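You operate a simulated robot arm through the tools that you are given. There is no shell and no other tool. Be economical: measure what you need, move in short steps, check, and stop when the job is done.

You are at the controls of a simulated robot arm. One attempt, no reset.

Task
Press the left plus button three times. Fetch the brush from the top of the middle bench and stand it on the upper right shelf of the back rack. Shut the top clear drawer. Stack the 22 mm small ring from the top of the blue table on top of the 24 mm small ring. Take the leather roll on the top of the blue table and put it away on the top of the small white table. Put one of the clips from the top of the blue table on top of the white stand there. Take the bow from the top of the blue table and leave it on the top of the dryer. Push the lower cream drawer shut. Shut the upper cream drawer. Stack the 53 mm small block from the top of the teal bench on top of the 47 mm small block. Any order will do. Set down upright: brush.

The check looks at the end state, three seconds after you hand in, the way a careful person would. Anything else that was tipped, shoved, dropped, spilled or broken makes it a failure.

Robot
A 7-joint arm with a two-finger gripper on a trunk, on a base that drives. Base frame: it is fixed to the floor where the robot stands at the start and does not move with it; the origin is under the middle of the robot, x ahead of it, y to its left, z up; the surface under the hand at the start is at about z = 818. Readings come in mm, degrees, newtons and seconds.
With the tool pointing down near the work surface it reaches from about 300 to 740 mm from the robot's upright axis, wherever it stands. Its first joint turns from -166.0 to 166.0 degrees. Places, roughly: bow (6x3x2 cm) [-1600, 500, 800]; brush (3x3x10 cm) [1400, 1100, 900]; clip (3x5x3 cm) [-1700, 100, 800]; clip (7x3x2 cm) [-1600, 300, 800]; leather roll (5x5x4 cm) [-1500, 300, 800]; left plus button [500, -100, 1000]; lower cream drawer [-1500, 2700, 200]; small block [-500, 3000, 750]; small ring [-1500, 500, 750]; stand (11x11x10 cm) [-1400, 100, 800]; top clear drawer [400, 1200, 1000]; top of the dryer [600, -2600, 1600]; top of the small white table [100, -800, 800]; upper cream drawer [-1500, 2700, 500]; upper right shelf of the back rack [5100, -100, 1300]. Payload 2.94 kg.
Tool frame: the origin (TCP) lies between the finger pads and is the grasp point; the fingertips stand 30 mm ahead of it; z points along the fingers, y is the line along which they close. Largest opening 138 mm; the body of the gripper starts 109 mm behind the TCP.
Orientation is that of the tool frame in the base frame, as a unit quaternion [x, y, z, w]. With the fingers straight down and closing along the base's y, the tool's x points along the base's -x, its y along +y and its z along -z.

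Tools
- The arm moves only by the tool send_rows. Its argument "steps" is one flat list of numbers, 7 for each row, row after row: the turn, a rotation vector about the base's x, y, z in units of 6 degrees (1.0 is 6 degrees), then the shift along the base's x, y, z in units of 30 mm (1.0 is 30 mm), then the finger opening in mm, from 0 to 138. In form: [rx, ry, rz, dx, dy, dz, hand, rx, ry, rz, dx, dy, dz, hand, ...]. A call has 1 to 8 rows; each row shifts and turns the commanded pose from where the row before left it. A call with a number of a shift or a turn outside -1 to 1 is refused whole. A row lasts 0.2 s, in which the tool goes at most 50 mm and 8.6 degrees; a call with a longer step from one row to the next is refused whole, and so is a gripper value outside its range. A pose out of reach is approached as far as the arm can. The call stops where the force on the tool passes 40 N (or 10 N more than at its start, if that is more) or the arm is blocked; 0.2 s more then pass. Each finger halts on what it meets, pressing with about 42 N; the grip force reading is that of the motor and also rises with nothing between the fingers. The clock runs only during rows and for 0.2 s after the last one: add rows that do not move to give the fingers time. The reply holds the time, the measured pose of the TCP, the force on the tool along the base axes, the opening and the grip force, in the units named above and with some noise, with the torque about the TCP (base axes, N m) and any sound that the robot's microphone picked up.
- Cameras (640 x 400 px; columns grow to the right, rows downward): "scene" is now at [1.7, 127.9, 1520.4]; the picture's right is [-0.09, -1.00, 0.00], its down [-0.69, 0.06, -0.72] and it looks along [0.72, -0.06, -0.70] (base axes); focal length 214 px, centre (320, 200). "wrist" rides on the gripper at [71, 19, -146] in the tool frame; the picture's right is [-0.26, 0.97, 0.00], its down [-0.85, -0.23, -0.48] and it looks along [-0.46, -0.12, 0.88] (tool axes); focal length 280 px, centre (320, 200). There is no depth. A picture from a camera that has moved, and an enlarged one, comes with that camera's place and axes in the base frame and with its lens.
- camera(camera): a new picture of that camera. The clock stands still meanwhile.
- raise_lower(by): slides the trunk up (or, below 0, down) by that many mm; the arm and the scene camera ride with it, the base frame stays. It gives what a move gives, with no picture.
- roll_base(legs): drives the robot by 1 to 6 legs, each [ahead, left, turn to the left] in mm, mm and degrees, along the robot's own axes; the way and the turn of a leg run together, so that a leg with both is an arc; at most 1500 mm and 180 degrees a leg. The arm and the cameras ride along, it lands a little off, and it stops where it bumps. It gives what a move gives.
- pan_tilt(pan, tilt): turns the head with the scene camera to pan (to the left, within 86 degrees either way) and tilt (down, from -29 to 69), counted from straight ahead of the robot. It gives what a move gives.
- inspect(camera, box): a new picture of the part [left, top, right, bottom] of that camera's present view, enlarged. The clock stands still meanwhile.
- finish_job(): hands the job in; it is judged then, once.

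Go step by step. Nothing tells you exact positions but the pictures and the camera data: compare them with the known pose of the tool, close in by small moves and look again before you grip or let go. The budget is 483 turns and 228 pictures, counting those below and the enlarged ones. Unless the task says otherwise, let go and move clear before handing in.

The tools are called as a command line: name --argument value ..., lists and objects as JSON in quotes. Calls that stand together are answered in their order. send_rows: Moves the arm, as the interface text tells. Its arguments: {"type":"object","properties":{"steps":{"type":"array","items":{"type":"number"}}},"required":["steps"]} The other tools are called the same way: raise_lower (by) slides the trunk up or down; roll_base (legs) drives the base; pan_tilt (pan, tilt) turns the head that bears the scene camera; camera (camera) takes a picture; inspect (camera, box) takes an enlarged picture of a part of a camera's view; finish_job () hands the job in.

At the start:

```text
clock: 0.0
position: [412.7, 129.7, 1287.4]
tool_rot: [0.0, 1.0, 0.0, -0.001]
contact_force: [0.3, 0.0, -0.6]
wrist_torque: [-0.01, -0.04, 0.0]
gripper_width: 138.1
finger_force: 0.0
trunk travel left (down, up): [-375.0, 79.0]
robot x, y, heading: [1.8, 4.7, 0.1]
head pan, tilt: [-5.0, 44.1]
```

scene: 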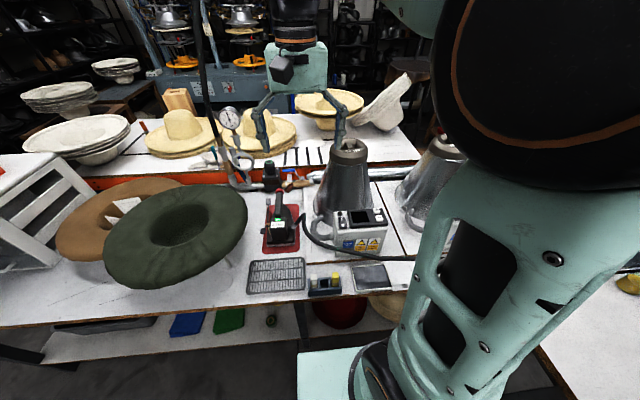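
wrist: 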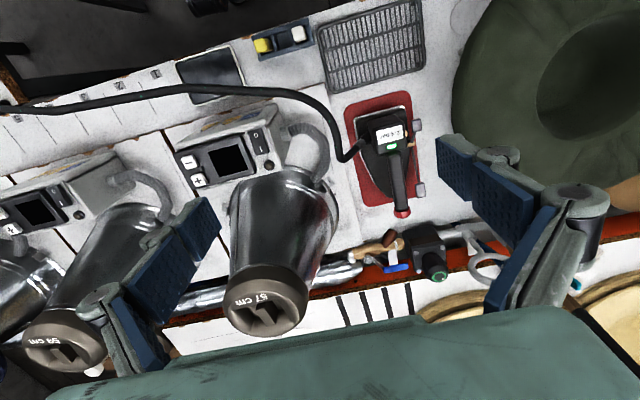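

I see the workbench with two control boxes bearing plus/minus buttons; the left one is near [480,-100,1000]. I'll look closer at it first.

inspect --camera "wrist" --box '[140, 90, 340, 215]'

inspect --camera "scene" --box '[280, 170, 440, 270]'

```text
3.20 times, centred on (240, 152) of wrist
camera zoom: at [342.3, 148.0, 1432.7], right [0.26, 0.97, 0.0], down [0.85, -0.23, 0.48], along [0.46, -0.12, -0.88], focal length 897 px, centre (576, 352)
```

zoom: 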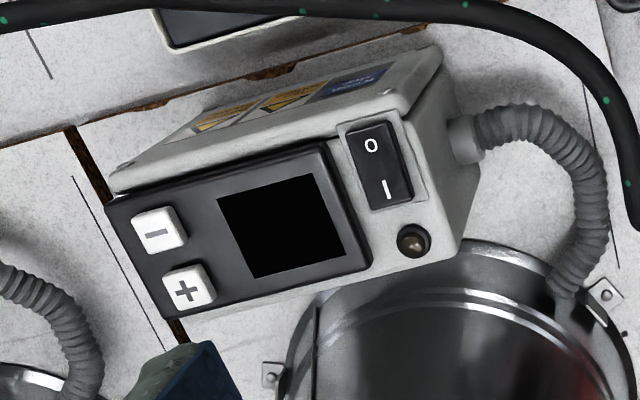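

```text
4.00 times, centred on (360, 220) of scene
camera zoom: at [1.7, 127.9, 1520.4], right [-0.09, -1.0, 0.0], down [-0.69, 0.06, -0.72], along [0.72, -0.06, -0.7], focal length 858 px, centre (160, 120)
```

zoom: 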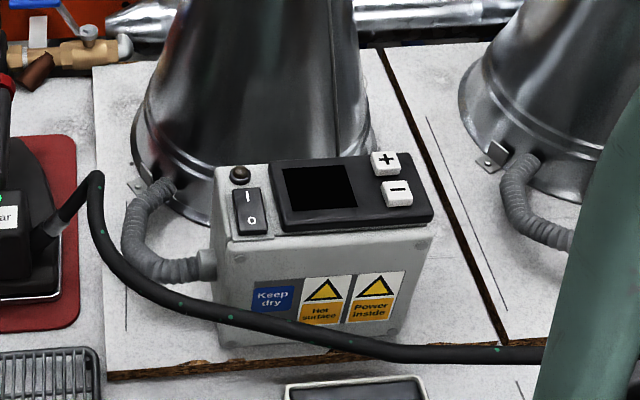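

The plus button is about [481,-103,992] on the box's horizontal top. I close the fingers and go above it.

send_rows --steps '[0, 0, 0, 0.285, -0.97, -0.6, 0, 0, 0, 0, 0.285, -0.97, -0.6, 0, 0, 0, 0, 0.285, -0.97, -0.6, 0, 0, 0, 0, 0.285, -0.97, -0.6, 0, 0, 0, 0, 0.285, -0.97, -0.8, 0, 0, 0, 0, 0.285, -0.97, -0.8, 0, 0, 0, 0, 0.285, -0.97, -0.8, 0, 0, 0, 0, 0.285, -0.97, -0.9, 0]'

camera --camera "wrist"

camera --camera "scene"

```text
clock: 1.8
position: [480.2, -107.9, 1117.0]
tool_rot: [0.0, 1.0, 0.001, 0.0]
contact_force: [0.2, 0.0, -0.2]
wrist_torque: [0.0, 0.01, 0.03]
gripper_width: 0.0
finger_force: 28.2
trunk travel left (down, up): [-375.0, 79.0]
robot x, y, heading: [-3.4, -0.1, -0.0]
head pan, tilt: [-5.0, 44.1]
```

```text
223 pictures are left
camera wrist: at [410.2, -89.7, 1262.3], right [0.26, 0.97, 0.0], down [0.85, -0.23, 0.48], along [0.46, -0.12, -0.88], focal length 280 px, centre (320, 200)
```

wrist: 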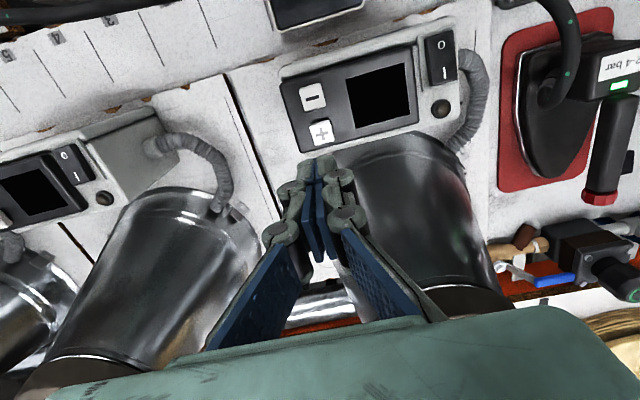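

```text
222 pictures are left
camera scene: at [2.1, 127.5, 1520.4], right [-0.09, -1.0, 0.0], down [-0.69, 0.06, -0.72], along [0.72, -0.06, -0.7], focal length 214 px, centre (320, 200)
```

scene: 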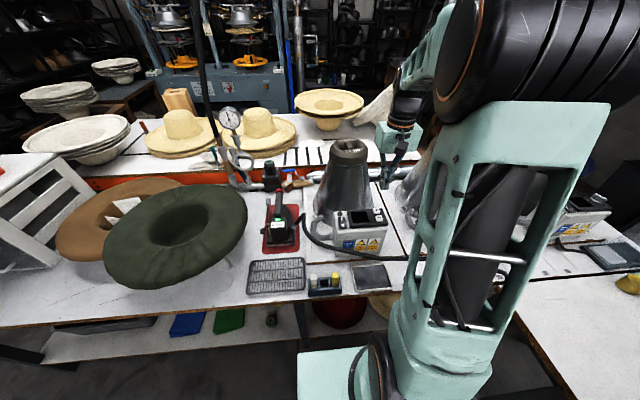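

The fingertips are right above the plus; it's at about [479,-107]. I descend to just above it, then press in small steps.

send_rows --steps '[0, 0, 0, 0, 0, -1, 0, 0, 0, 0, 0, 0, -1, 0, 0, 0, 0, 0, 0, -0.6, 0, 0, 0, 0, 0, 0, -0.1, 0, 0, 0, 0, 0, 0, -0.1, 0, 0, 0, 0, 0, 0, -0.1, 0]'

inspect --camera "wrist" --box '[220, 40, 420, 165]'

```text
clock: 3.2
position: [480.9, -103.2, 1028.8]
tool_rot: [0.0, 1.0, 0.0, 0.0]
contact_force: [0.5, -0.1, -0.4]
wrist_torque: [0.0, 0.01, 0.01]
gripper_width: 0.0
finger_force: 28.3
trunk travel left (down, up): [-375.0, 79.0]
robot x, y, heading: [-1.8, -0.5, 0.1]
head pan, tilt: [-5.0, 44.1]
```

```text
3.20 times, centred on (320, 102) of wrist
camera zoom: at [410.2, -84.5, 1174.1], right [0.26, 0.97, 0.0], down [0.85, -0.23, 0.48], along [0.46, -0.12, -0.88], focal length 897 px, centre (320, 512)
```

zoom: 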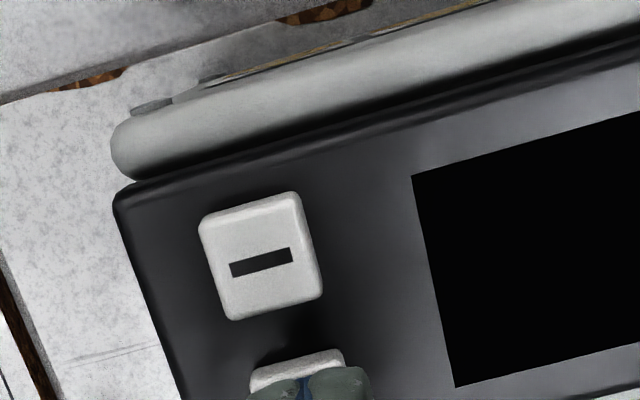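

Aligned over the plus. I press down in small steps.

send_rows --steps '[0, 0, 0, 0, 0, -0.1, 0, 0, 0, 0, 0, 0, -0.1, 0, 0, 0, 0, 0, 0, -0.1, 0]'

```text
clock: 4.0
position: [480.8, -104.4, 1021.0]
tool_rot: [0.0, 1.0, 0.001, 0.001]
contact_force: [-0.4, 0.6, 1.1]
wrist_torque: [0.0, -0.01, -0.01]
gripper_width: 0.0
finger_force: 28.0
trunk travel left (down, up): [-375.0, 79.0]
robot x, y, heading: [1.3, -0.5, -0.2]
head pan, tilt: [-5.0, 44.1]
```

Contact begins perhaps (1.1 N). Continue in small steps.

send_rows --steps '[0, 0, 0, 0, 0, -0.07, 0, 0, 0, 0, 0, 0, -0.07, 0]'

```text
clock: 4.6
position: [481.5, -102.6, 1016.0]
tool_rot: [0.0, 1.0, -0.001, 0.001]
contact_force: [0.8, 0.1, 1.5]
wrist_torque: [0.01, -0.03, 0.0]
gripper_width: 6.0
finger_force: 28.4
trunk travel left (down, up): [-375.0, 79.0]
robot x, y, heading: [2.8, -3.3, 0.3]
head pan, tilt: [-5.0, 44.1]
```

send_rows --steps '[0, 0, 0, 0, 0, -0.05, 0, 0, 0, 0, 0, 0, -0.05, 0]'

inspect --camera "wrist" --box '[220, 60, 420, 185]'

```text
clock: 5.2
position: [480.2, -103.3, 1014.0]
tool_rot: [0.0, 1.0, 0.0, 0.001]
contact_force: [2.1, 1.0, 4.9]
wrist_torque: [-0.03, -0.06, 0.03]
gripper_width: 6.0
finger_force: 28.4
trunk travel left (down, up): [-375.0, 79.0]
robot x, y, heading: [0.8, -2.0, 0.1]
head pan, tilt: [-5.0, 44.1]
heard: click
```

```text
3.20 times, centred on (320, 122) of wrist
camera zoom: at [410.2, -85.3, 1159.0], right [0.26, 0.97, 0.0], down [0.85, -0.23, 0.48], along [0.46, -0.12, -0.88], focal length 897 px, centre (320, 448)
```

zoom: 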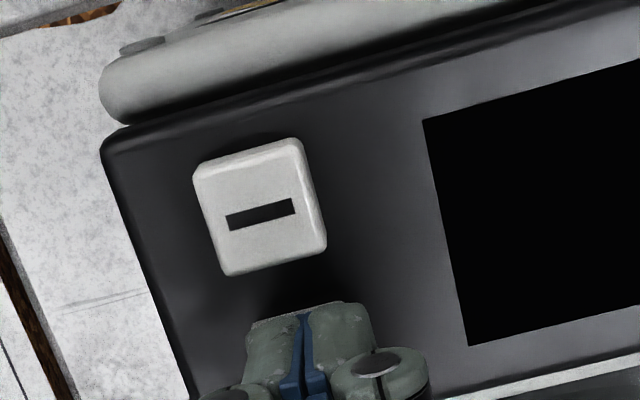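

Click heard: first press. Now I release up 12 mm and press again twice.

send_rows --steps '[0, 0, 0, 0, 0, 0.2, 0, 0, 0, 0, 0, 0, 0.2, 0]'

send_rows --steps '[0, 0, 0, 0, 0, -0.2, 0, 0, 0, 0, 0, 0, -0.15, 0, 0, 0, 0, 0, 0, -0.05, 0, 0, 0, 0, 0, 0, 0, 0]'

```text
clock: 5.8
position: [479.0, -104.0, 1025.0]
tool_rot: [0.0, 1.0, -0.001, -0.001]
contact_force: [-0.4, 0.0, -0.2]
wrist_torque: [0.0, 0.01, 0.0]
gripper_width: 0.0
finger_force: 28.2
trunk travel left (down, up): [-375.0, 79.0]
robot x, y, heading: [-4.8, 1.4, -0.2]
head pan, tilt: [-5.0, 44.1]
```

```text
clock: 6.8
position: [480.7, -103.7, 1013.3]
tool_rot: [0.0, 1.0, 0.0, 0.001]
contact_force: [0.9, 1.3, 5.1]
wrist_torque: [0.03, -0.01, 0.02]
gripper_width: 6.0
finger_force: 28.1
trunk travel left (down, up): [-375.0, 79.0]
robot x, y, heading: [1.1, 3.0, 0.2]
head pan, tilt: [-5.0, 44.1]
heard: click
```

Second click. Release and press a third time.

send_rows --steps '[0, 0, 0, 0, 0, 0.2, 0, 0, 0, 0, 0, 0, 0.2, 0]'

send_rows --steps '[0, 0, 0, 0, 0, -0.2, 0, 0, 0, 0, 0, 0, -0.15, 0, 0, 0, 0, 0, 0, -0.05, 0, 0, 0, 0, 0, 0, 0, 0]'

send_rows --steps '[0, 0, 0, 0, 0, 0.5, 0, 0, 0, 0, 0, 0, 1, 0, 0, 0, 0, 0, 0, 1, 0, 0, 0, 0, 0, 0, 1, 0, 0, 0, 0, 0, 0, 1, 0, 0, 0, 0, 0, 0, 1, 0, 0, 0, 0, 0, 0, 1, 0]'

inspect --camera "wrist" --box '[220, 40, 420, 165]'

```text
clock: 7.4
position: [479.5, -103.3, 1025.9]
tool_rot: [0.0, 1.0, 0.0, 0.0]
contact_force: [0.3, 0.0, -0.5]
wrist_torque: [0.04, 0.0, 0.01]
gripper_width: 0.0
finger_force: 28.5
trunk travel left (down, up): [-375.0, 79.0]
robot x, y, heading: [-0.7, 2.2, -0.4]
head pan, tilt: [-5.0, 44.1]
```

```text
clock: 8.4
position: [478.4, -105.2, 1013.1]
tool_rot: [0.0, 1.0, -0.001, 0.0]
contact_force: [0.6, -1.9, 6.6]
wrist_torque: [-0.06, 0.02, -0.01]
gripper_width: 6.0
finger_force: 28.1
trunk travel left (down, up): [-375.0, 79.0]
robot x, y, heading: [2.1, 1.1, -0.1]
head pan, tilt: [-5.0, 44.1]
heard: click
```

```text
clock: 10.0
position: [478.1, -102.5, 1209.1]
tool_rot: [0.0, 1.0, -0.001, 0.0]
contact_force: [0.3, -0.1, 1.0]
wrist_torque: [-0.02, 0.01, -0.01]
gripper_width: 0.0
finger_force: 28.6
trunk travel left (down, up): [-375.0, 79.0]
robot x, y, heading: [-1.9, -0.3, -0.3]
head pan, tilt: [-5.0, 44.1]
```

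```text
3.20 times, centred on (320, 102) of wrist
camera zoom: at [408.7, -84.8, 1355.0], right [0.26, 0.96, 0.0], down [0.85, -0.23, 0.48], along [0.46, -0.12, -0.88], focal length 897 px, centre (320, 512)
```

zoom: 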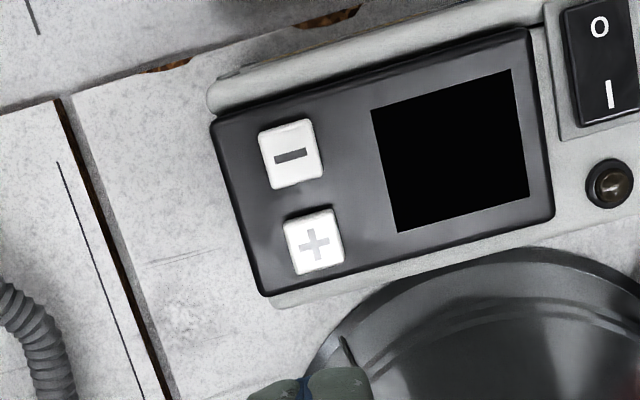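

Three clicks heard. I retract the arm toward the start pose and look around to the left.

send_rows --steps '[0, 0, 0, -0.5, 0.5, 0.8, 0, 0, 0, 0, -0.5, 0.5, 0.8, 0, 0, 0, 0, -0.5, 0.5, 0.8, 0, 0, 0, 0, -0.5, 0.5, 0.8, 0]'

pan_tilt --pan 70 --tilt 25

camera --camera "scene"

pan_tilt --pan 20 --tilt 20

camera --camera "scene"

pan_tilt --pan -70 --tilt 25

camera --camera "scene"

```text
clock: 11.0
position: [419.2, -41.4, 1308.1]
tool_rot: [0.0, 1.0, 0.0, 0.0]
contact_force: [0.1, -0.1, 0.7]
wrist_torque: [0.01, 0.02, 0.02]
gripper_width: 0.0
finger_force: 28.5
trunk travel left (down, up): [-375.0, 79.0]
robot x, y, heading: [-0.8, 1.0, 0.2]
head pan, tilt: [-5.0, 44.1]
```

```text
clock: 12.5
position: [419.8, -42.5, 1306.7]
tool_rot: [0.0, 1.0, 0.0, 0.0]
contact_force: [0.0, 0.9, 0.1]
wrist_torque: [0.0, 0.02, 0.0]
gripper_width: 0.0
finger_force: 28.2
trunk travel left (down, up): [-375.0, 79.0]
robot x, y, heading: [0.2, -1.8, 0.0]
head pan, tilt: [70.0, 25.0]
```

```text
218 pictures are left
camera scene: at [-48.5, 221.6, 1549.6], right [0.94, -0.34, 0.0], down [-0.14, -0.4, -0.91], along [0.31, 0.85, -0.42], focal length 214 px, centre (320, 200)
```

scene: 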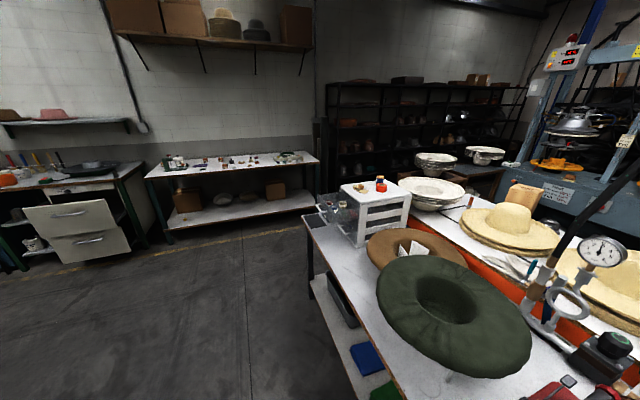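

```text
clock: 13.7
position: [419.7, -42.8, 1306.1]
tool_rot: [0.0, 1.0, 0.0, -0.001]
contact_force: [0.1, -0.2, 0.6]
wrist_torque: [-0.02, -0.02, 0.01]
gripper_width: 0.0
finger_force: 28.2
trunk travel left (down, up): [-375.0, 79.0]
robot x, y, heading: [2.0, 1.2, -0.1]
head pan, tilt: [20.0, 20.0]
```

```text
217 pictures are left
camera scene: at [7.4, 167.0, 1557.7], right [0.34, -0.94, 0.0], down [-0.32, -0.12, -0.94], along [0.88, 0.32, -0.34], focal length 214 px, centre (320, 200)
```

scene: 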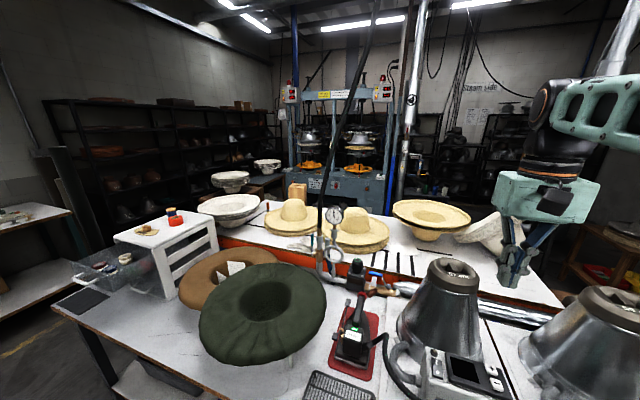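

```text
clock: 15.3
position: [419.0, -41.1, 1306.9]
tool_rot: [0.0, 1.0, 0.0, 0.0]
contact_force: [0.5, -0.7, 0.6]
wrist_torque: [-0.01, 0.02, 0.0]
gripper_width: 0.0
finger_force: 28.4
trunk travel left (down, up): [-375.0, 79.0]
robot x, y, heading: [1.4, -1.8, -0.0]
head pan, tilt: [-70.0, 25.0]
```

```text
216 pictures are left
camera scene: at [-48.5, 48.5, 1549.6], right [-0.94, -0.34, 0.0], down [-0.14, 0.4, -0.91], along [0.31, -0.85, -0.42], focal length 214 px, centre (320, 200)
```

scene: 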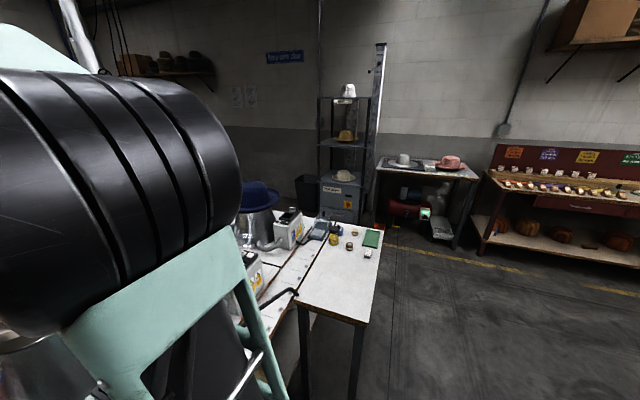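

Three presses done. Next is the clear drawer of the white cabinet on the left part of the table; I slide left along the table.

roll_base --legs '[[0, 900, 0]]'

pan_tilt --pan 35 --tilt 40

camera --camera "scene"

camera --camera "wrist"

```text
clock: 23.6
position: [417.4, 868.2, 1307.2]
tool_rot: [-0.002, 1.0, 0.0, 0.0]
contact_force: [0.7, -0.1, -0.2]
wrist_torque: [0.02, -0.04, -0.03]
gripper_width: 0.0
finger_force: 28.3
trunk travel left (down, up): [-375.0, 79.0]
robot x, y, heading: [-3.0, 913.4, 0.1]
head pan, tilt: [-70.0, 25.0]
```

```text
clock: 25.5
position: [419.0, 868.7, 1307.1]
tool_rot: [-0.001, 1.0, 0.0, 0.0]
contact_force: [0.5, 0.2, -0.1]
wrist_torque: [0.01, -0.01, 0.0]
gripper_width: 0.0
finger_force: 28.3
trunk travel left (down, up): [-375.0, 79.0]
robot x, y, heading: [-2.0, 911.4, 0.2]
head pan, tilt: [35.0, 40.0]
```

```text
215 pictures are left
camera scene: at [-12.5, 1093.9, 1526.3], right [0.58, -0.82, 0.0], down [-0.53, -0.37, -0.77], along [0.63, 0.44, -0.64], focal length 214 px, centre (320, 200)
```

scene: 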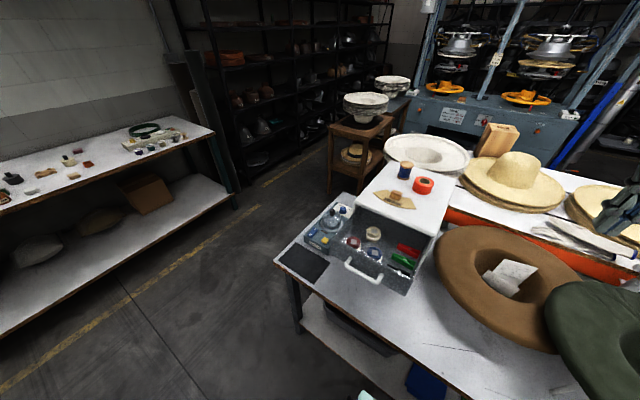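

```text
214 pictures are left
camera wrist: at [348.1, 887.1, 1452.2], right [0.26, 0.97, 0.0], down [0.85, -0.23, 0.48], along [0.46, -0.12, -0.88], focal length 280 px, centre (320, 200)
```

wrist: 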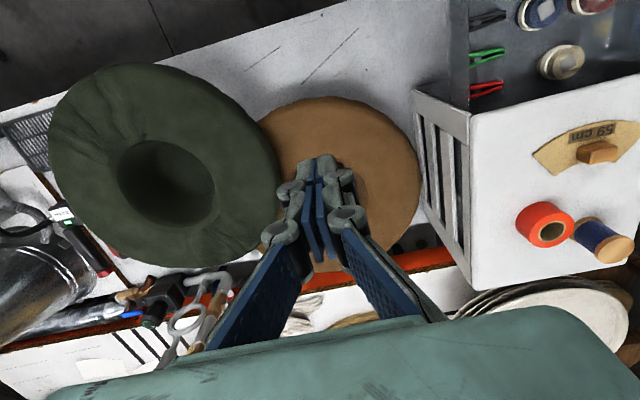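

The cabinet's front face is at x≈463, its right edge y≈1053, top z≈1095; the clear drawer is pulled out toward −x. I zoom in.

inspect --camera "scene" --box '[260, 150, 460, 275]'

inspect --camera "wrist" --box '[400, 0, 640, 150]'

inspect --camera "scene" --box '[290, 200, 450, 300]'

```text
3.20 times, centred on (360, 212) of scene
camera zoom: at [-12.5, 1093.9, 1526.3], right [0.58, -0.82, 0.0], down [-0.53, -0.37, -0.77], along [0.63, 0.44, -0.64], focal length 686 px, centre (192, 160)
```

zoom: 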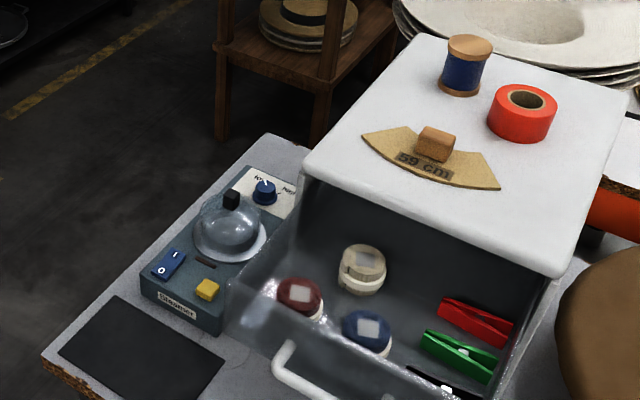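

```text
2.67 times, centred on (520, 75) of wrist
camera zoom: at [348.1, 887.1, 1452.2], right [0.26, 0.97, 0.0], down [0.85, -0.23, 0.48], along [0.46, -0.12, -0.88], focal length 748 px, centre (-213, 533)
```

zoom: 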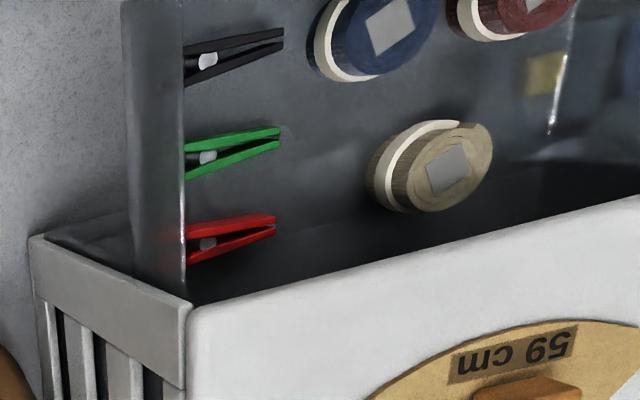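

```text
4.00 times, centred on (370, 250) of scene
camera zoom: at [-12.5, 1093.9, 1526.3], right [0.58, -0.82, 0.0], down [-0.53, -0.37, -0.77], along [0.63, 0.44, -0.64], focal length 858 px, centre (120, 0)
```

zoom: 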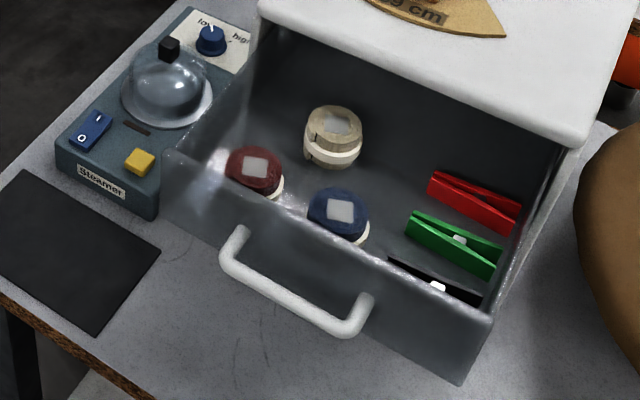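

The drawer front is at x≈322, y 1069–1287; handle bar ≈[287,1176,1036]. I'll come down in front of the handle with closed fingers and push +x.

send_rows --steps '[0, 0, 0, -0.53, 0.934, 0, 0, 0, 0, 0, -0.53, 0.934, 0, 0, 0, 0, 0, -0.53, 0.934, 0, 0, 0, 0, 0, -0.53, 0.934, 0, 0, 0, 0, 0, -0.53, 0.934, 0, 0, 0, 0, 0, -0.53, 0.934, 0, 0, 0, 0, 0, -0.53, 0.934, 0, 0, 0, 0, 0, -0.53, 0.934, 0, 0]'

send_rows --steps '[0, 0, 0, -0.53, 0.934, 0, 0, 0, 0, 0, -0.53, 0.934, 0, 0, 0, 0, 0, -0.53, 0.934, 0, 0, 0, 0, 0, 0, 0, -1, 0, 0, 0, 0, 0, 0, -1, 0, 0, 0, 0, 0, 0, -1, 0, 0, 0, 0, 0, 0, -1, 0]'

camera --camera "wrist"

camera --camera "scene"

```text
clock: 27.3
position: [291.6, 1093.0, 1305.2]
tool_rot: [-0.002, 1.0, -0.001, 0.001]
contact_force: [-0.6, 0.3, -0.5]
wrist_torque: [0.0, 0.03, 0.01]
gripper_width: 0.1
finger_force: 28.0
trunk travel left (down, up): [-375.0, 79.0]
robot x, y, heading: [-3.2, 912.0, -0.0]
head pan, tilt: [35.0, 40.0]
```

```text
clock: 28.9
position: [244.6, 1176.7, 1184.9]
tool_rot: [-0.002, 1.0, 0.0, 0.001]
contact_force: [-1.1, 0.9, 0.1]
wrist_torque: [-0.07, 0.0, -0.02]
gripper_width: 0.2
finger_force: 28.1
trunk travel left (down, up): [-375.0, 79.0]
robot x, y, heading: [-4.7, 905.7, 0.0]
head pan, tilt: [35.0, 40.0]
```

```text
210 pictures are left
camera wrist: at [174.3, 1194.0, 1330.1], right [0.26, 0.97, 0.0], down [0.85, -0.23, 0.48], along [0.46, -0.12, -0.88], focal length 280 px, centre (320, 200)
```

wrist: 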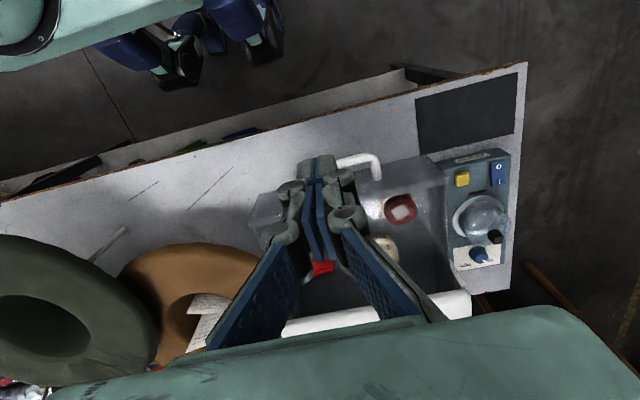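

```text
209 pictures are left
camera scene: at [-17.8, 1101.7, 1527.6], right [0.66, -0.75, 0.0], down [-0.47, -0.42, -0.78], along [0.58, 0.51, -0.63], focal length 214 px, centre (320, 200)
```

scene: 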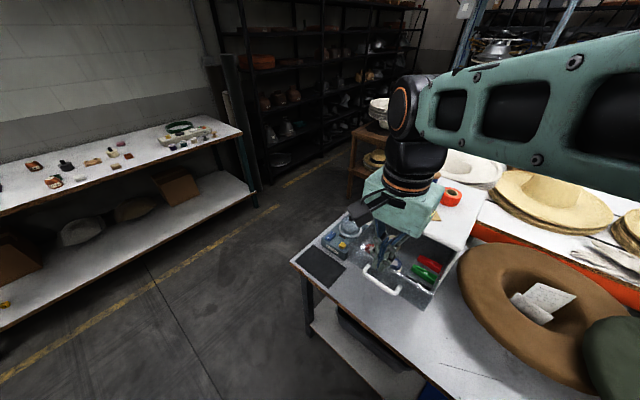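

The handle bar at x≈287 lies 30 mm ahead of the fingers. I descend in front of it.

send_rows --steps '[0, 0, 0, 0, 0, -1, 0, 0, 0, 0, 0, 0, -1, 0, 0, 0, 0, 0, 0, -1, 0, 0, 0, 0, 0, 0, -1, 0, 0, 0, 0, 0, 0, -1, 0]'

camera --camera "wrist"

inspect --camera "scene" --box '[290, 190, 450, 300]'

```text
clock: 30.1
position: [244.5, 1176.5, 1035.9]
tool_rot: [-0.001, 1.0, 0.001, 0.001]
contact_force: [0.3, -0.4, 0.0]
wrist_torque: [0.01, 0.0, 0.01]
gripper_width: 0.2
finger_force: 28.5
trunk travel left (down, up): [-375.0, 79.0]
robot x, y, heading: [-1.2, 906.6, 0.3]
head pan, tilt: [35.0, 40.0]
```

```text
208 pictures are left
camera wrist: at [174.3, 1194.1, 1182.4], right [0.26, 0.97, 0.0], down [0.85, -0.23, 0.48], along [0.46, -0.12, -0.88], focal length 280 px, centre (320, 200)
```

wrist: 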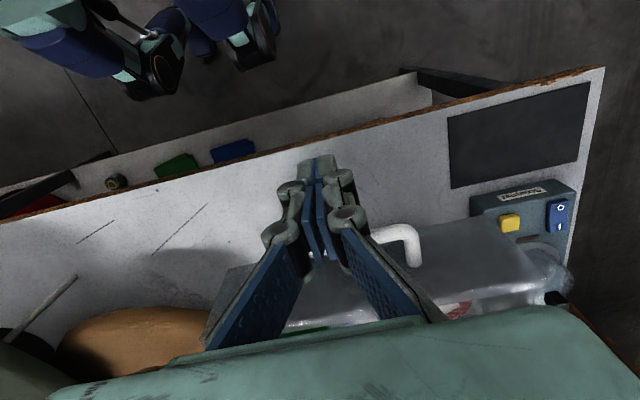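

```text
3.64 times, centred on (370, 245) of scene
camera zoom: at [-12.3, 1094.1, 1526.3], right [0.58, -0.82, 0.0], down [-0.53, -0.37, -0.77], along [0.63, 0.44, -0.64], focal length 780 px, centre (138, 36)
```

zoom: 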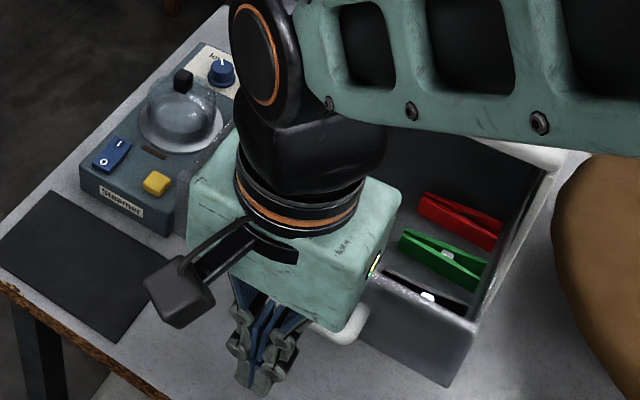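

The bar lies at z≈1015, so I go 20 mm lower, then push +x.

send_rows --steps '[0, 0, 0, 0, 0, -0.7, 0, 0, 0, 0, 0.5, 0, 0, 0, 0, 0, 0, 0.3, 0, 0, 0, 0, 0, 0, 0.3, 0, 0, 0, 0, 0, 0, 0.3, 0, 0, 0, 0, 0, 0, 0.3, 0, 0, 0]'

inspect --camera "scene" --box '[290, 190, 450, 300]'

```text
clock: 31.5
position: [295.7, 1175.6, 1014.9]
tool_rot: [-0.002, 1.0, 0.0, 0.0]
contact_force: [0.5, 0.4, 0.5]
wrist_torque: [0.01, -0.01, -0.02]
gripper_width: 0.0
finger_force: 28.4
trunk travel left (down, up): [-375.0, 79.0]
robot x, y, heading: [-0.7, 908.0, 0.3]
head pan, tilt: [35.0, 40.0]
```

```text
3.64 times, centred on (370, 245) of scene
camera zoom: at [-12.4, 1094.0, 1526.3], right [0.58, -0.82, 0.0], down [-0.53, -0.37, -0.77], along [0.63, 0.44, -0.64], focal length 780 px, centre (138, 36)
```

zoom: 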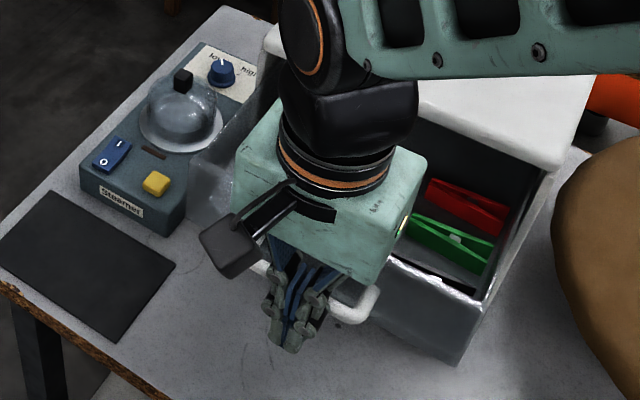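

The drawer is moving with little force. Continue.

send_rows --steps '[0, 0, 0, 0.4, 0, 0, 0, 0, 0, 0, 0.4, 0, 0, 0, 0, 0, 0, 0.4, 0, 0, 0, 0, 0, 0, 0.4, 0, 0, 0, 0, 0, 0, 0.4, 0, 0, 0, 0, 0, 0, 0.4, 0, 0, 0, 0, 0, 0, 0.4, 0, 0, 0]'

inspect --camera "scene" --box '[290, 190, 450, 300]'

```text
clock: 33.1
position: [378.0, 1176.5, 1016.0]
tool_rot: [-0.002, 1.0, 0.0, -0.001]
contact_force: [-0.3, -0.3, 0.9]
wrist_torque: [0.02, -0.01, 0.01]
gripper_width: 0.0
finger_force: 28.7
trunk travel left (down, up): [-375.0, 79.0]
robot x, y, heading: [-4.7, 913.1, 0.1]
head pan, tilt: [35.0, 40.0]
```

```text
3.64 times, centred on (370, 245) of scene
camera zoom: at [-12.4, 1094.0, 1526.3], right [0.58, -0.82, 0.0], down [-0.53, -0.37, -0.77], along [0.63, 0.44, -0.64], focal length 780 px, centre (138, 36)
```

zoom: 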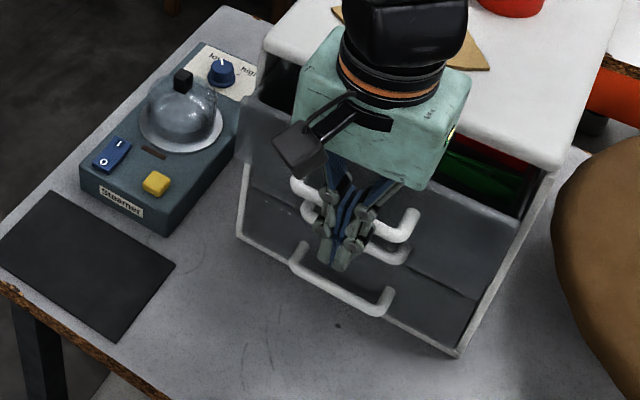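

About 40 mm remain. Continue in small steps until contact.

send_rows --steps '[0, 0, 0, 0.3, 0, 0, 0, 0, 0, 0, 0.3, 0, 0, 0, 0, 0, 0, 0.2, 0, 0, 0, 0, 0, 0, 0.2, 0, 0, 0, 0, 0, 0, 0.1, 0, 0, 0, 0, 0, 0, 0.1, 0, 0, 0, 0, 0, 0, 0.1, 0, 0, 0]'

inspect --camera "scene" --box '[290, 190, 450, 300]'

```text
clock: 34.7
position: [416.6, 1176.8, 1016.8]
tool_rot: [-0.001, 1.0, 0.001, 0.0]
contact_force: [-0.1, 0.4, 0.3]
wrist_torque: [0.02, -0.02, -0.02]
gripper_width: 0.0
finger_force: 28.0
trunk travel left (down, up): [-375.0, 79.0]
robot x, y, heading: [0.1, 908.5, -0.1]
head pan, tilt: [35.0, 40.0]
```

```text
3.64 times, centred on (370, 245) of scene
camera zoom: at [-12.5, 1094.0, 1526.3], right [0.58, -0.82, 0.0], down [-0.53, -0.37, -0.77], along [0.63, 0.44, -0.64], focal length 780 px, centre (138, 36)
```

zoom: 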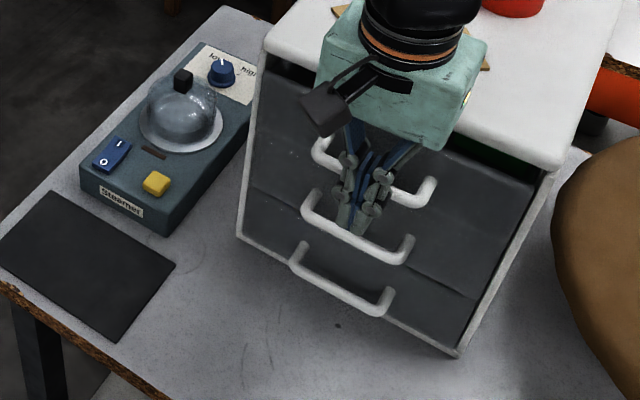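

Slightly open still; push a little further.

send_rows --steps '[0, 0, 0, 0.15, 0, 0, 0, 0, 0, 0, 0.15, 0, 0, 0, 0, 0, 0, 0.1, 0, 0, 0, 0, 0, 0, 0.1, 0, 0, 0]'

inspect --camera "scene" --box '[290, 190, 450, 300]'

```text
clock: 35.7
position: [423.4, 1178.8, 1015.5]
tool_rot: [-0.004, 1.0, -0.003, -0.004]
contact_force: [-41.0, 0.3, -0.3]
wrist_torque: [0.54, -0.31, 0.1]
gripper_width: 6.0
finger_force: 28.9
trunk travel left (down, up): [-375.0, 79.0]
robot x, y, heading: [0.0, 909.9, 0.2]
head pan, tilt: [35.0, 40.0]
```

```text
3.64 times, centred on (370, 245) of scene
camera zoom: at [-19.1, 1093.8, 1526.2], right [0.58, -0.82, 0.0], down [-0.52, -0.37, -0.77], along [0.63, 0.44, -0.64], focal length 780 px, centre (138, 36)
```

zoom: 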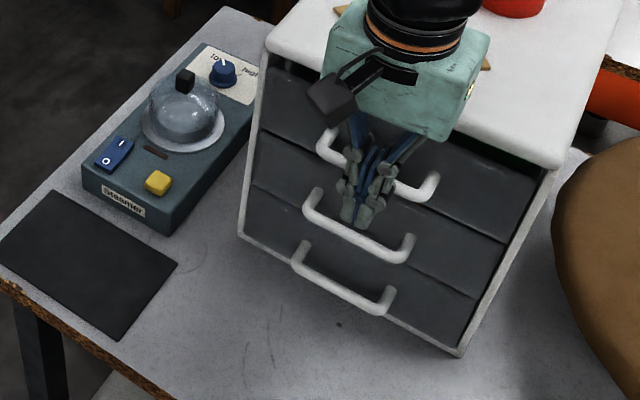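

The drawer met its stop (41 N): shut. I back off −x and rise.

send_rows --steps '[0, 0, 0, -1, 0, 0, 0, 0, 0, 0, -1, 0, 0, 0, 0, 0, 0, -0.5, 0, 0.8, 0, 0, 0, 0, 0, 0, 1, 0, 0, 0, 0, 0, 0, 1, 0, 0, 0, 0, 0, 0, 1, 0, 0, 0, 0, 0, 0, 1, 0, 0, 0, 0, 0, 0, 1, 0]'

inspect --camera "wrist" --box '[200, 50, 600, 300]'

```text
clock: 37.5
position: [358.1, 1177.8, 1187.6]
tool_rot: [-0.001, 1.0, 0.0, 0.0]
contact_force: [0.5, -0.2, 0.4]
wrist_torque: [-0.02, -0.01, -0.02]
gripper_width: 0.1
finger_force: 28.8
trunk travel left (down, up): [-375.0, 79.0]
robot x, y, heading: [1.2, 908.4, 0.2]
head pan, tilt: [35.0, 40.0]
```

```text
1.60 times, centred on (400, 175) of wrist
camera zoom: at [288.0, 1195.7, 1333.8], right [0.26, 0.97, 0.0], down [0.85, -0.23, 0.48], along [0.46, -0.12, -0.88], focal length 449 px, centre (192, 240)
```

zoom: 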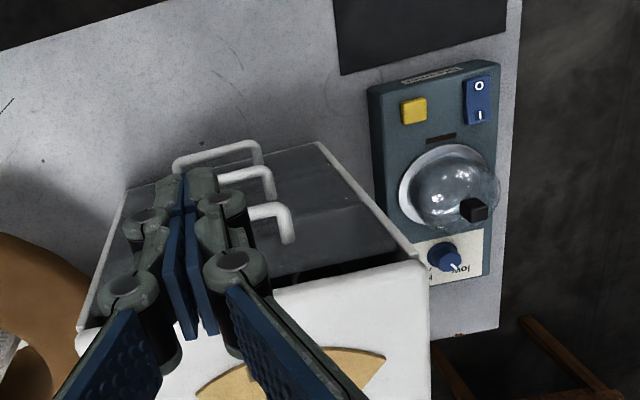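

Drawer is flush. I rise and look toward the middle bench for the brush.

send_rows --steps '[0, 0, 0, 0, -1, 1, 0, 0, 0, 0, 0, -1, 1, 0, 0, 0, 0, 0.2, -1, 1, 0, 0, 0, 0, 0.2, -1, 0.6, 0, 0, 0, 0, 0.2, -1, 0, 0, 0, 0, 0, 0.2, -1, 0, 0, 0, 0, 0, 0.2, -1, 0, 0, 0, 0, 0, 0.2, -1, 0, 0]'

pan_tilt --pan 5 --tilt 25

camera --camera "scene"

```text
clock: 39.3
position: [391.6, 938.2, 1297.8]
tool_rot: [-0.001, 1.0, 0.0, 0.0]
contact_force: [-0.7, 0.0, 0.3]
wrist_torque: [0.01, -0.02, 0.01]
gripper_width: 0.0
finger_force: 28.7
trunk travel left (down, up): [-375.0, 79.0]
robot x, y, heading: [-4.5, 908.9, 0.6]
head pan, tilt: [35.0, 40.0]
```

```text
clock: 40.2
position: [390.7, 939.4, 1297.5]
tool_rot: [-0.001, 1.0, 0.0, -0.001]
contact_force: [-0.4, -1.2, 1.0]
wrist_torque: [0.01, -0.02, 0.02]
gripper_width: 0.0
finger_force: 28.1
trunk travel left (down, up): [-375.0, 79.0]
robot x, y, heading: [1.8, 912.2, 0.4]
head pan, tilt: [5.0, 25.0]
```

```text
201 pictures are left
camera scene: at [8.7, 1058.2, 1547.4], right [0.14, -0.99, 0.0], down [-0.44, -0.06, -0.9], along [0.89, 0.13, -0.44], focal length 214 px, centre (320, 200)
```

scene: 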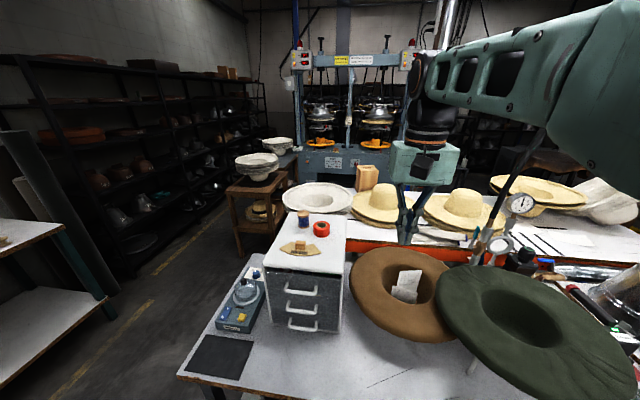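

inspect --camera "scene" --box '[280, 150, 440, 250]'

```text
4.00 times, centred on (360, 200) of scene
camera zoom: at [8.7, 1058.2, 1547.4], right [0.14, -0.99, 0.0], down [-0.44, -0.06, -0.9], along [0.89, 0.13, -0.44], focal length 858 px, centre (160, 200)
```

zoom: 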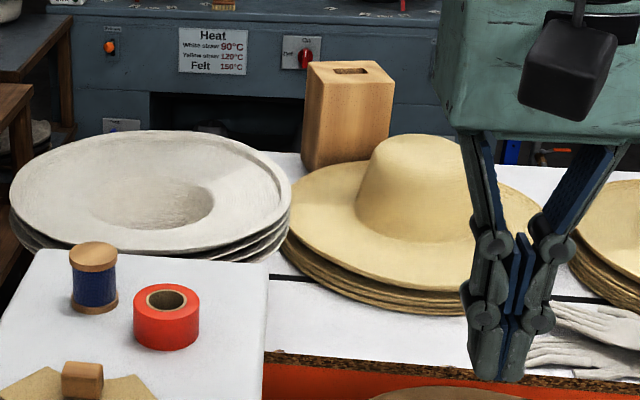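

The brush is likely hidden behind the plaster brims near [1450,1165]. I go into the left aisle to approach from the bench's end.

roll_base --legs '[[0, 1000, 0], [500, 0, 0]]'

pan_tilt --pan -30 --tilt 30

camera --camera "scene"

pan_tilt --pan 15 --tilt 20

camera --camera "scene"

```text
clock: 51.9
position: [899.1, 1930.3, 1298.5]
tool_rot: [0.005, 1.0, 0.0, -0.001]
contact_force: [-0.7, 0.0, 0.1]
wrist_torque: [0.03, 0.0, 0.0]
gripper_width: 0.0
finger_force: 28.3
trunk travel left (down, up): [-375.0, 79.0]
robot x, y, heading: [502.2, 1906.3, -0.4]
head pan, tilt: [5.0, 25.0]
```

```text
clock: 52.9
position: [901.2, 1929.4, 1298.2]
tool_rot: [0.004, 1.0, 0.0, 0.001]
contact_force: [0.3, -0.2, -0.3]
wrist_torque: [0.01, -0.02, -0.02]
gripper_width: 0.1
finger_force: 28.3
trunk travel left (down, up): [-375.0, 79.0]
robot x, y, heading: [505.0, 1901.6, -0.5]
head pan, tilt: [-30.0, 30.0]
```

```text
199 pictures are left
camera scene: at [518.8, 2054.3, 1548.3], right [0.13, -0.99, 0.0], down [-0.43, -0.06, -0.9], along [0.89, 0.12, -0.44], focal length 214 px, centre (320, 200)
```

scene: 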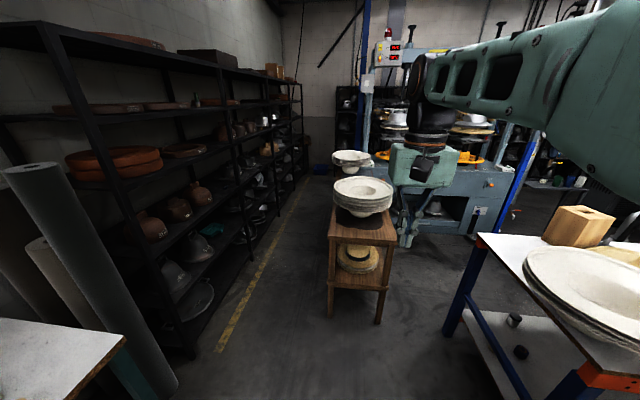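

```text
clock: 54.0
position: [900.1, 1929.2, 1297.6]
tool_rot: [0.005, 1.0, -0.001, 0.001]
contact_force: [0.3, -0.1, 0.5]
wrist_torque: [0.01, 0.03, 0.03]
gripper_width: 0.0
finger_force: 28.3
trunk travel left (down, up): [-375.0, 79.0]
robot x, y, heading: [507.9, 1901.8, -0.5]
head pan, tilt: [15.0, 20.0]
```

```text
198 pictures are left
camera scene: at [517.9, 2065.5, 1557.7], right [0.25, -0.97, 0.0], down [-0.33, -0.09, -0.94], along [0.91, 0.23, -0.34], focal length 214 px, centre (320, 200)
```

scene: 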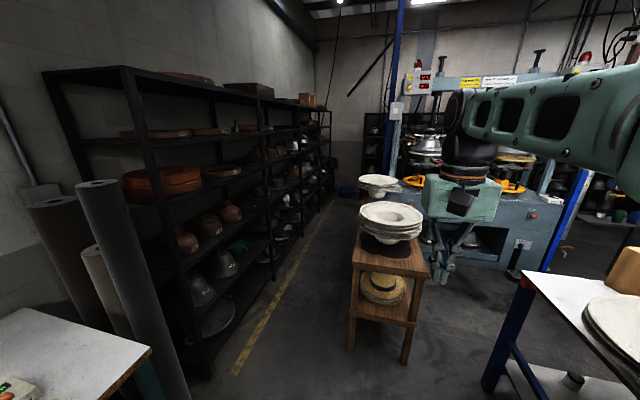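

The middle bench's left end is at y≈1284, x up to ≈1634; a wooden stand at x≥1615, y 1744–2122. I turn right to face the bench end and slide along.

roll_base --legs '[[0, 0, -90], [0, 720, 0]]'

pan_tilt --pan 20 --tilt 40

camera --camera "scene"

```text
clock: 64.7
position: [1267.0, 1510.6, 1298.4]
tool_rot: [0.708, 0.706, 0.0, 0.0]
contact_force: [0.3, -0.4, 0.6]
wrist_torque: [-0.01, 0.03, 0.07]
gripper_width: 0.1
finger_force: 28.9
trunk travel left (down, up): [-375.0, 79.0]
robot x, y, heading: [1240.5, 1901.8, -90.2]
head pan, tilt: [15.0, 20.0]
```

```text
clock: 65.5
position: [1266.4, 1509.6, 1298.8]
tool_rot: [0.708, 0.706, 0.0, 0.0]
contact_force: [-0.2, 0.1, -0.7]
wrist_torque: [-0.02, -0.04, 0.02]
gripper_width: 0.1
finger_force: 28.6
trunk travel left (down, up): [-375.0, 79.0]
robot x, y, heading: [1239.0, 1902.2, -90.2]
head pan, tilt: [20.0, 40.0]
```

```text
197 pictures are left
camera scene: at [1404.0, 1903.2, 1526.3], right [-0.94, -0.34, 0.0], down [-0.22, 0.6, -0.77], along [0.26, -0.72, -0.64], focal length 214 px, centre (320, 200)
```

scene: 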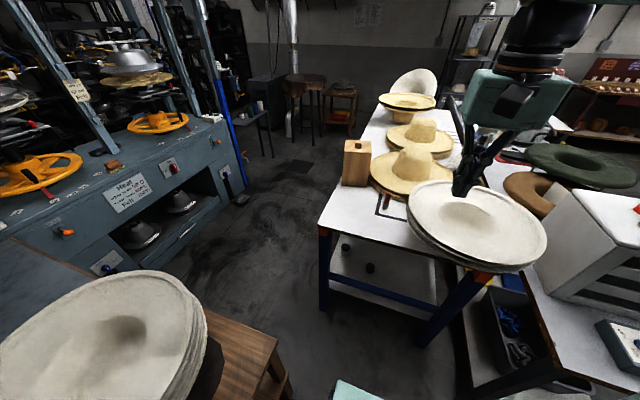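

inspect --camera "scene" --box '[320, 110, 480, 240]'

camera --camera "wrist"

```text
3.08 times, centred on (400, 175) of scene
camera zoom: at [1404.0, 1903.2, 1526.3], right [-0.94, -0.34, 0.0], down [-0.22, 0.6, -0.77], along [0.26, -0.72, -0.64], focal length 660 px, centre (74, 277)
```

zoom: 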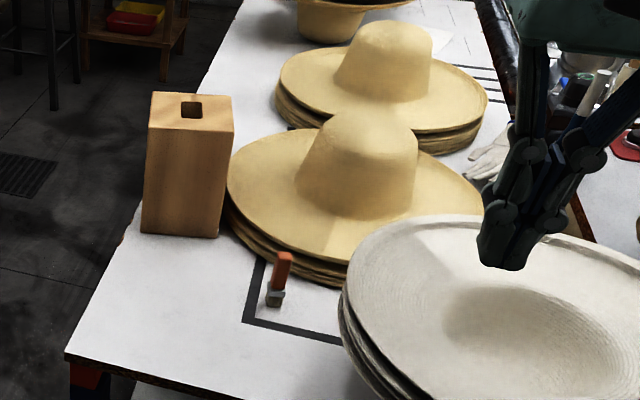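

```text
195 pictures are left
camera wrist: at [1286.6, 1580.3, 1443.4], right [0.96, -0.26, 0.0], down [-0.23, -0.85, 0.48], along [-0.13, -0.46, -0.88], focal length 280 px, centre (320, 200)
```

wrist: 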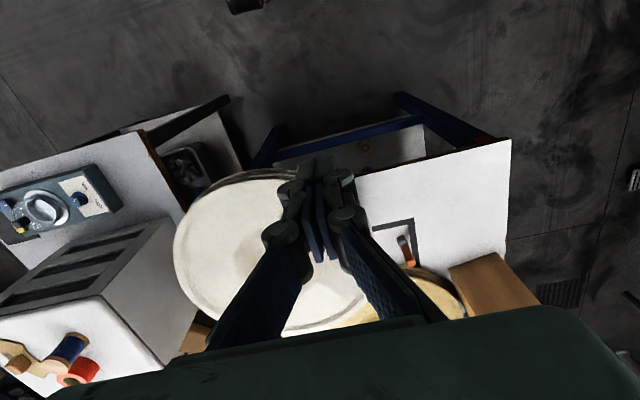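

The brush (orange handle) stands beside the straw hats near [1370,1060]. Zooming the wrist view to triangulate.

inspect --camera "wrist" --box '[360, 205, 456, 265]'

inspect --camera "scene" --box '[370, 180, 410, 215]'

```text
6.67 times, centred on (408, 235) of wrist
camera zoom: at [1286.6, 1580.3, 1443.4], right [0.96, -0.26, 0.0], down [-0.23, -0.85, 0.48], along [-0.13, -0.46, -0.88], focal length 1869 px, centre (-267, -33)
```

zoom: 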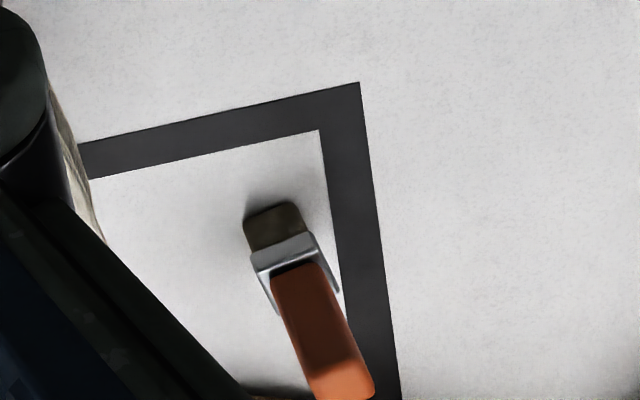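

```text
11.43 times, centred on (390, 198) of scene
camera zoom: at [1404.0, 1903.2, 1526.3], right [-0.94, -0.34, 0.0], down [-0.22, 0.6, -0.77], along [0.26, -0.72, -0.64], focal length 2451 px, centre (-480, 229)
```

zoom: 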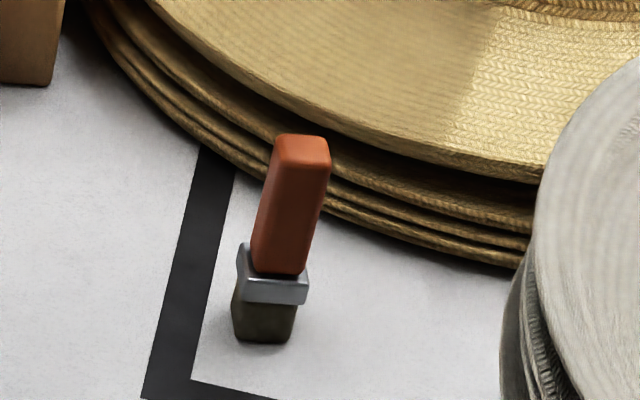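

The brush stands at about [1370,1092], base z≈845, top ≈945, aligned with the axes. I move 260 mm closer, and then place the open hand over it.

roll_base --legs '[[260, 0, 0]]'

send_rows --steps '[0, 0, 0, 0.7, -0.9, 0, 60, 0, 0, 0, 0.7, -0.9, 0, 60, 0, 0, 0, 0.7, -0.9, -0.2, 60, 0, 0, 0, 0.7, -0.9, -0.4, 60, 0, 0, 0, 0.7, -0.9, -0.4, 60]'

camera --camera "wrist"

camera --camera "scene"

```text
clock: 67.4
position: [1263.5, 1248.7, 1297.7]
tool_rot: [0.709, 0.705, 0.0, 0.0]
contact_force: [0.5, 0.1, 0.1]
wrist_torque: [0.0, -0.03, 0.02]
gripper_width: 0.0
finger_force: 28.4
trunk travel left (down, up): [-375.0, 79.0]
robot x, y, heading: [1238.8, 1640.8, -90.3]
head pan, tilt: [20.0, 40.0]
```

```text
clock: 68.6
position: [1369.8, 1114.8, 1269.4]
tool_rot: [0.71, 0.704, 0.0, 0.0]
contact_force: [-0.3, -0.8, 0.2]
wrist_torque: [0.01, 0.0, -0.02]
gripper_width: 59.9
finger_force: 0.0
trunk travel left (down, up): [-375.0, 79.0]
robot x, y, heading: [1240.1, 1639.5, -90.4]
head pan, tilt: [20.0, 40.0]
```

```text
192 pictures are left
camera wrist: at [1390.2, 1183.3, 1413.7], right [0.96, -0.27, 0.0], down [-0.24, -0.85, 0.48], along [-0.13, -0.46, -0.88], focal length 280 px, centre (320, 200)
```

wrist: 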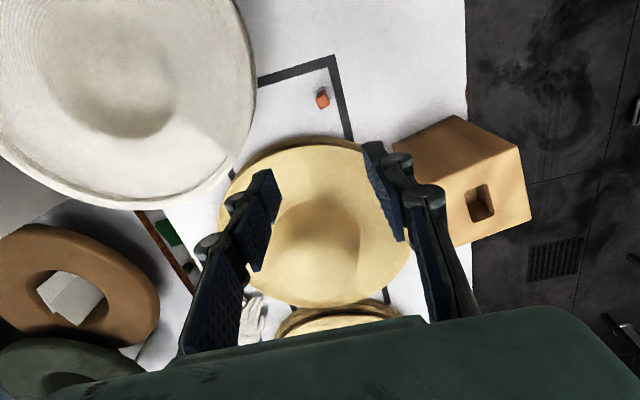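

```text
191 pictures are left
camera scene: at [1403.3, 1640.1, 1526.2], right [-0.94, -0.34, 0.0], down [-0.22, 0.61, -0.77], along [0.26, -0.72, -0.64], focal length 214 px, centre (320, 200)
```

scene: 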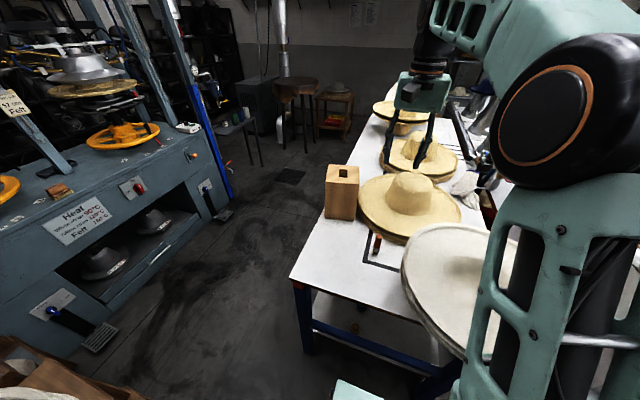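

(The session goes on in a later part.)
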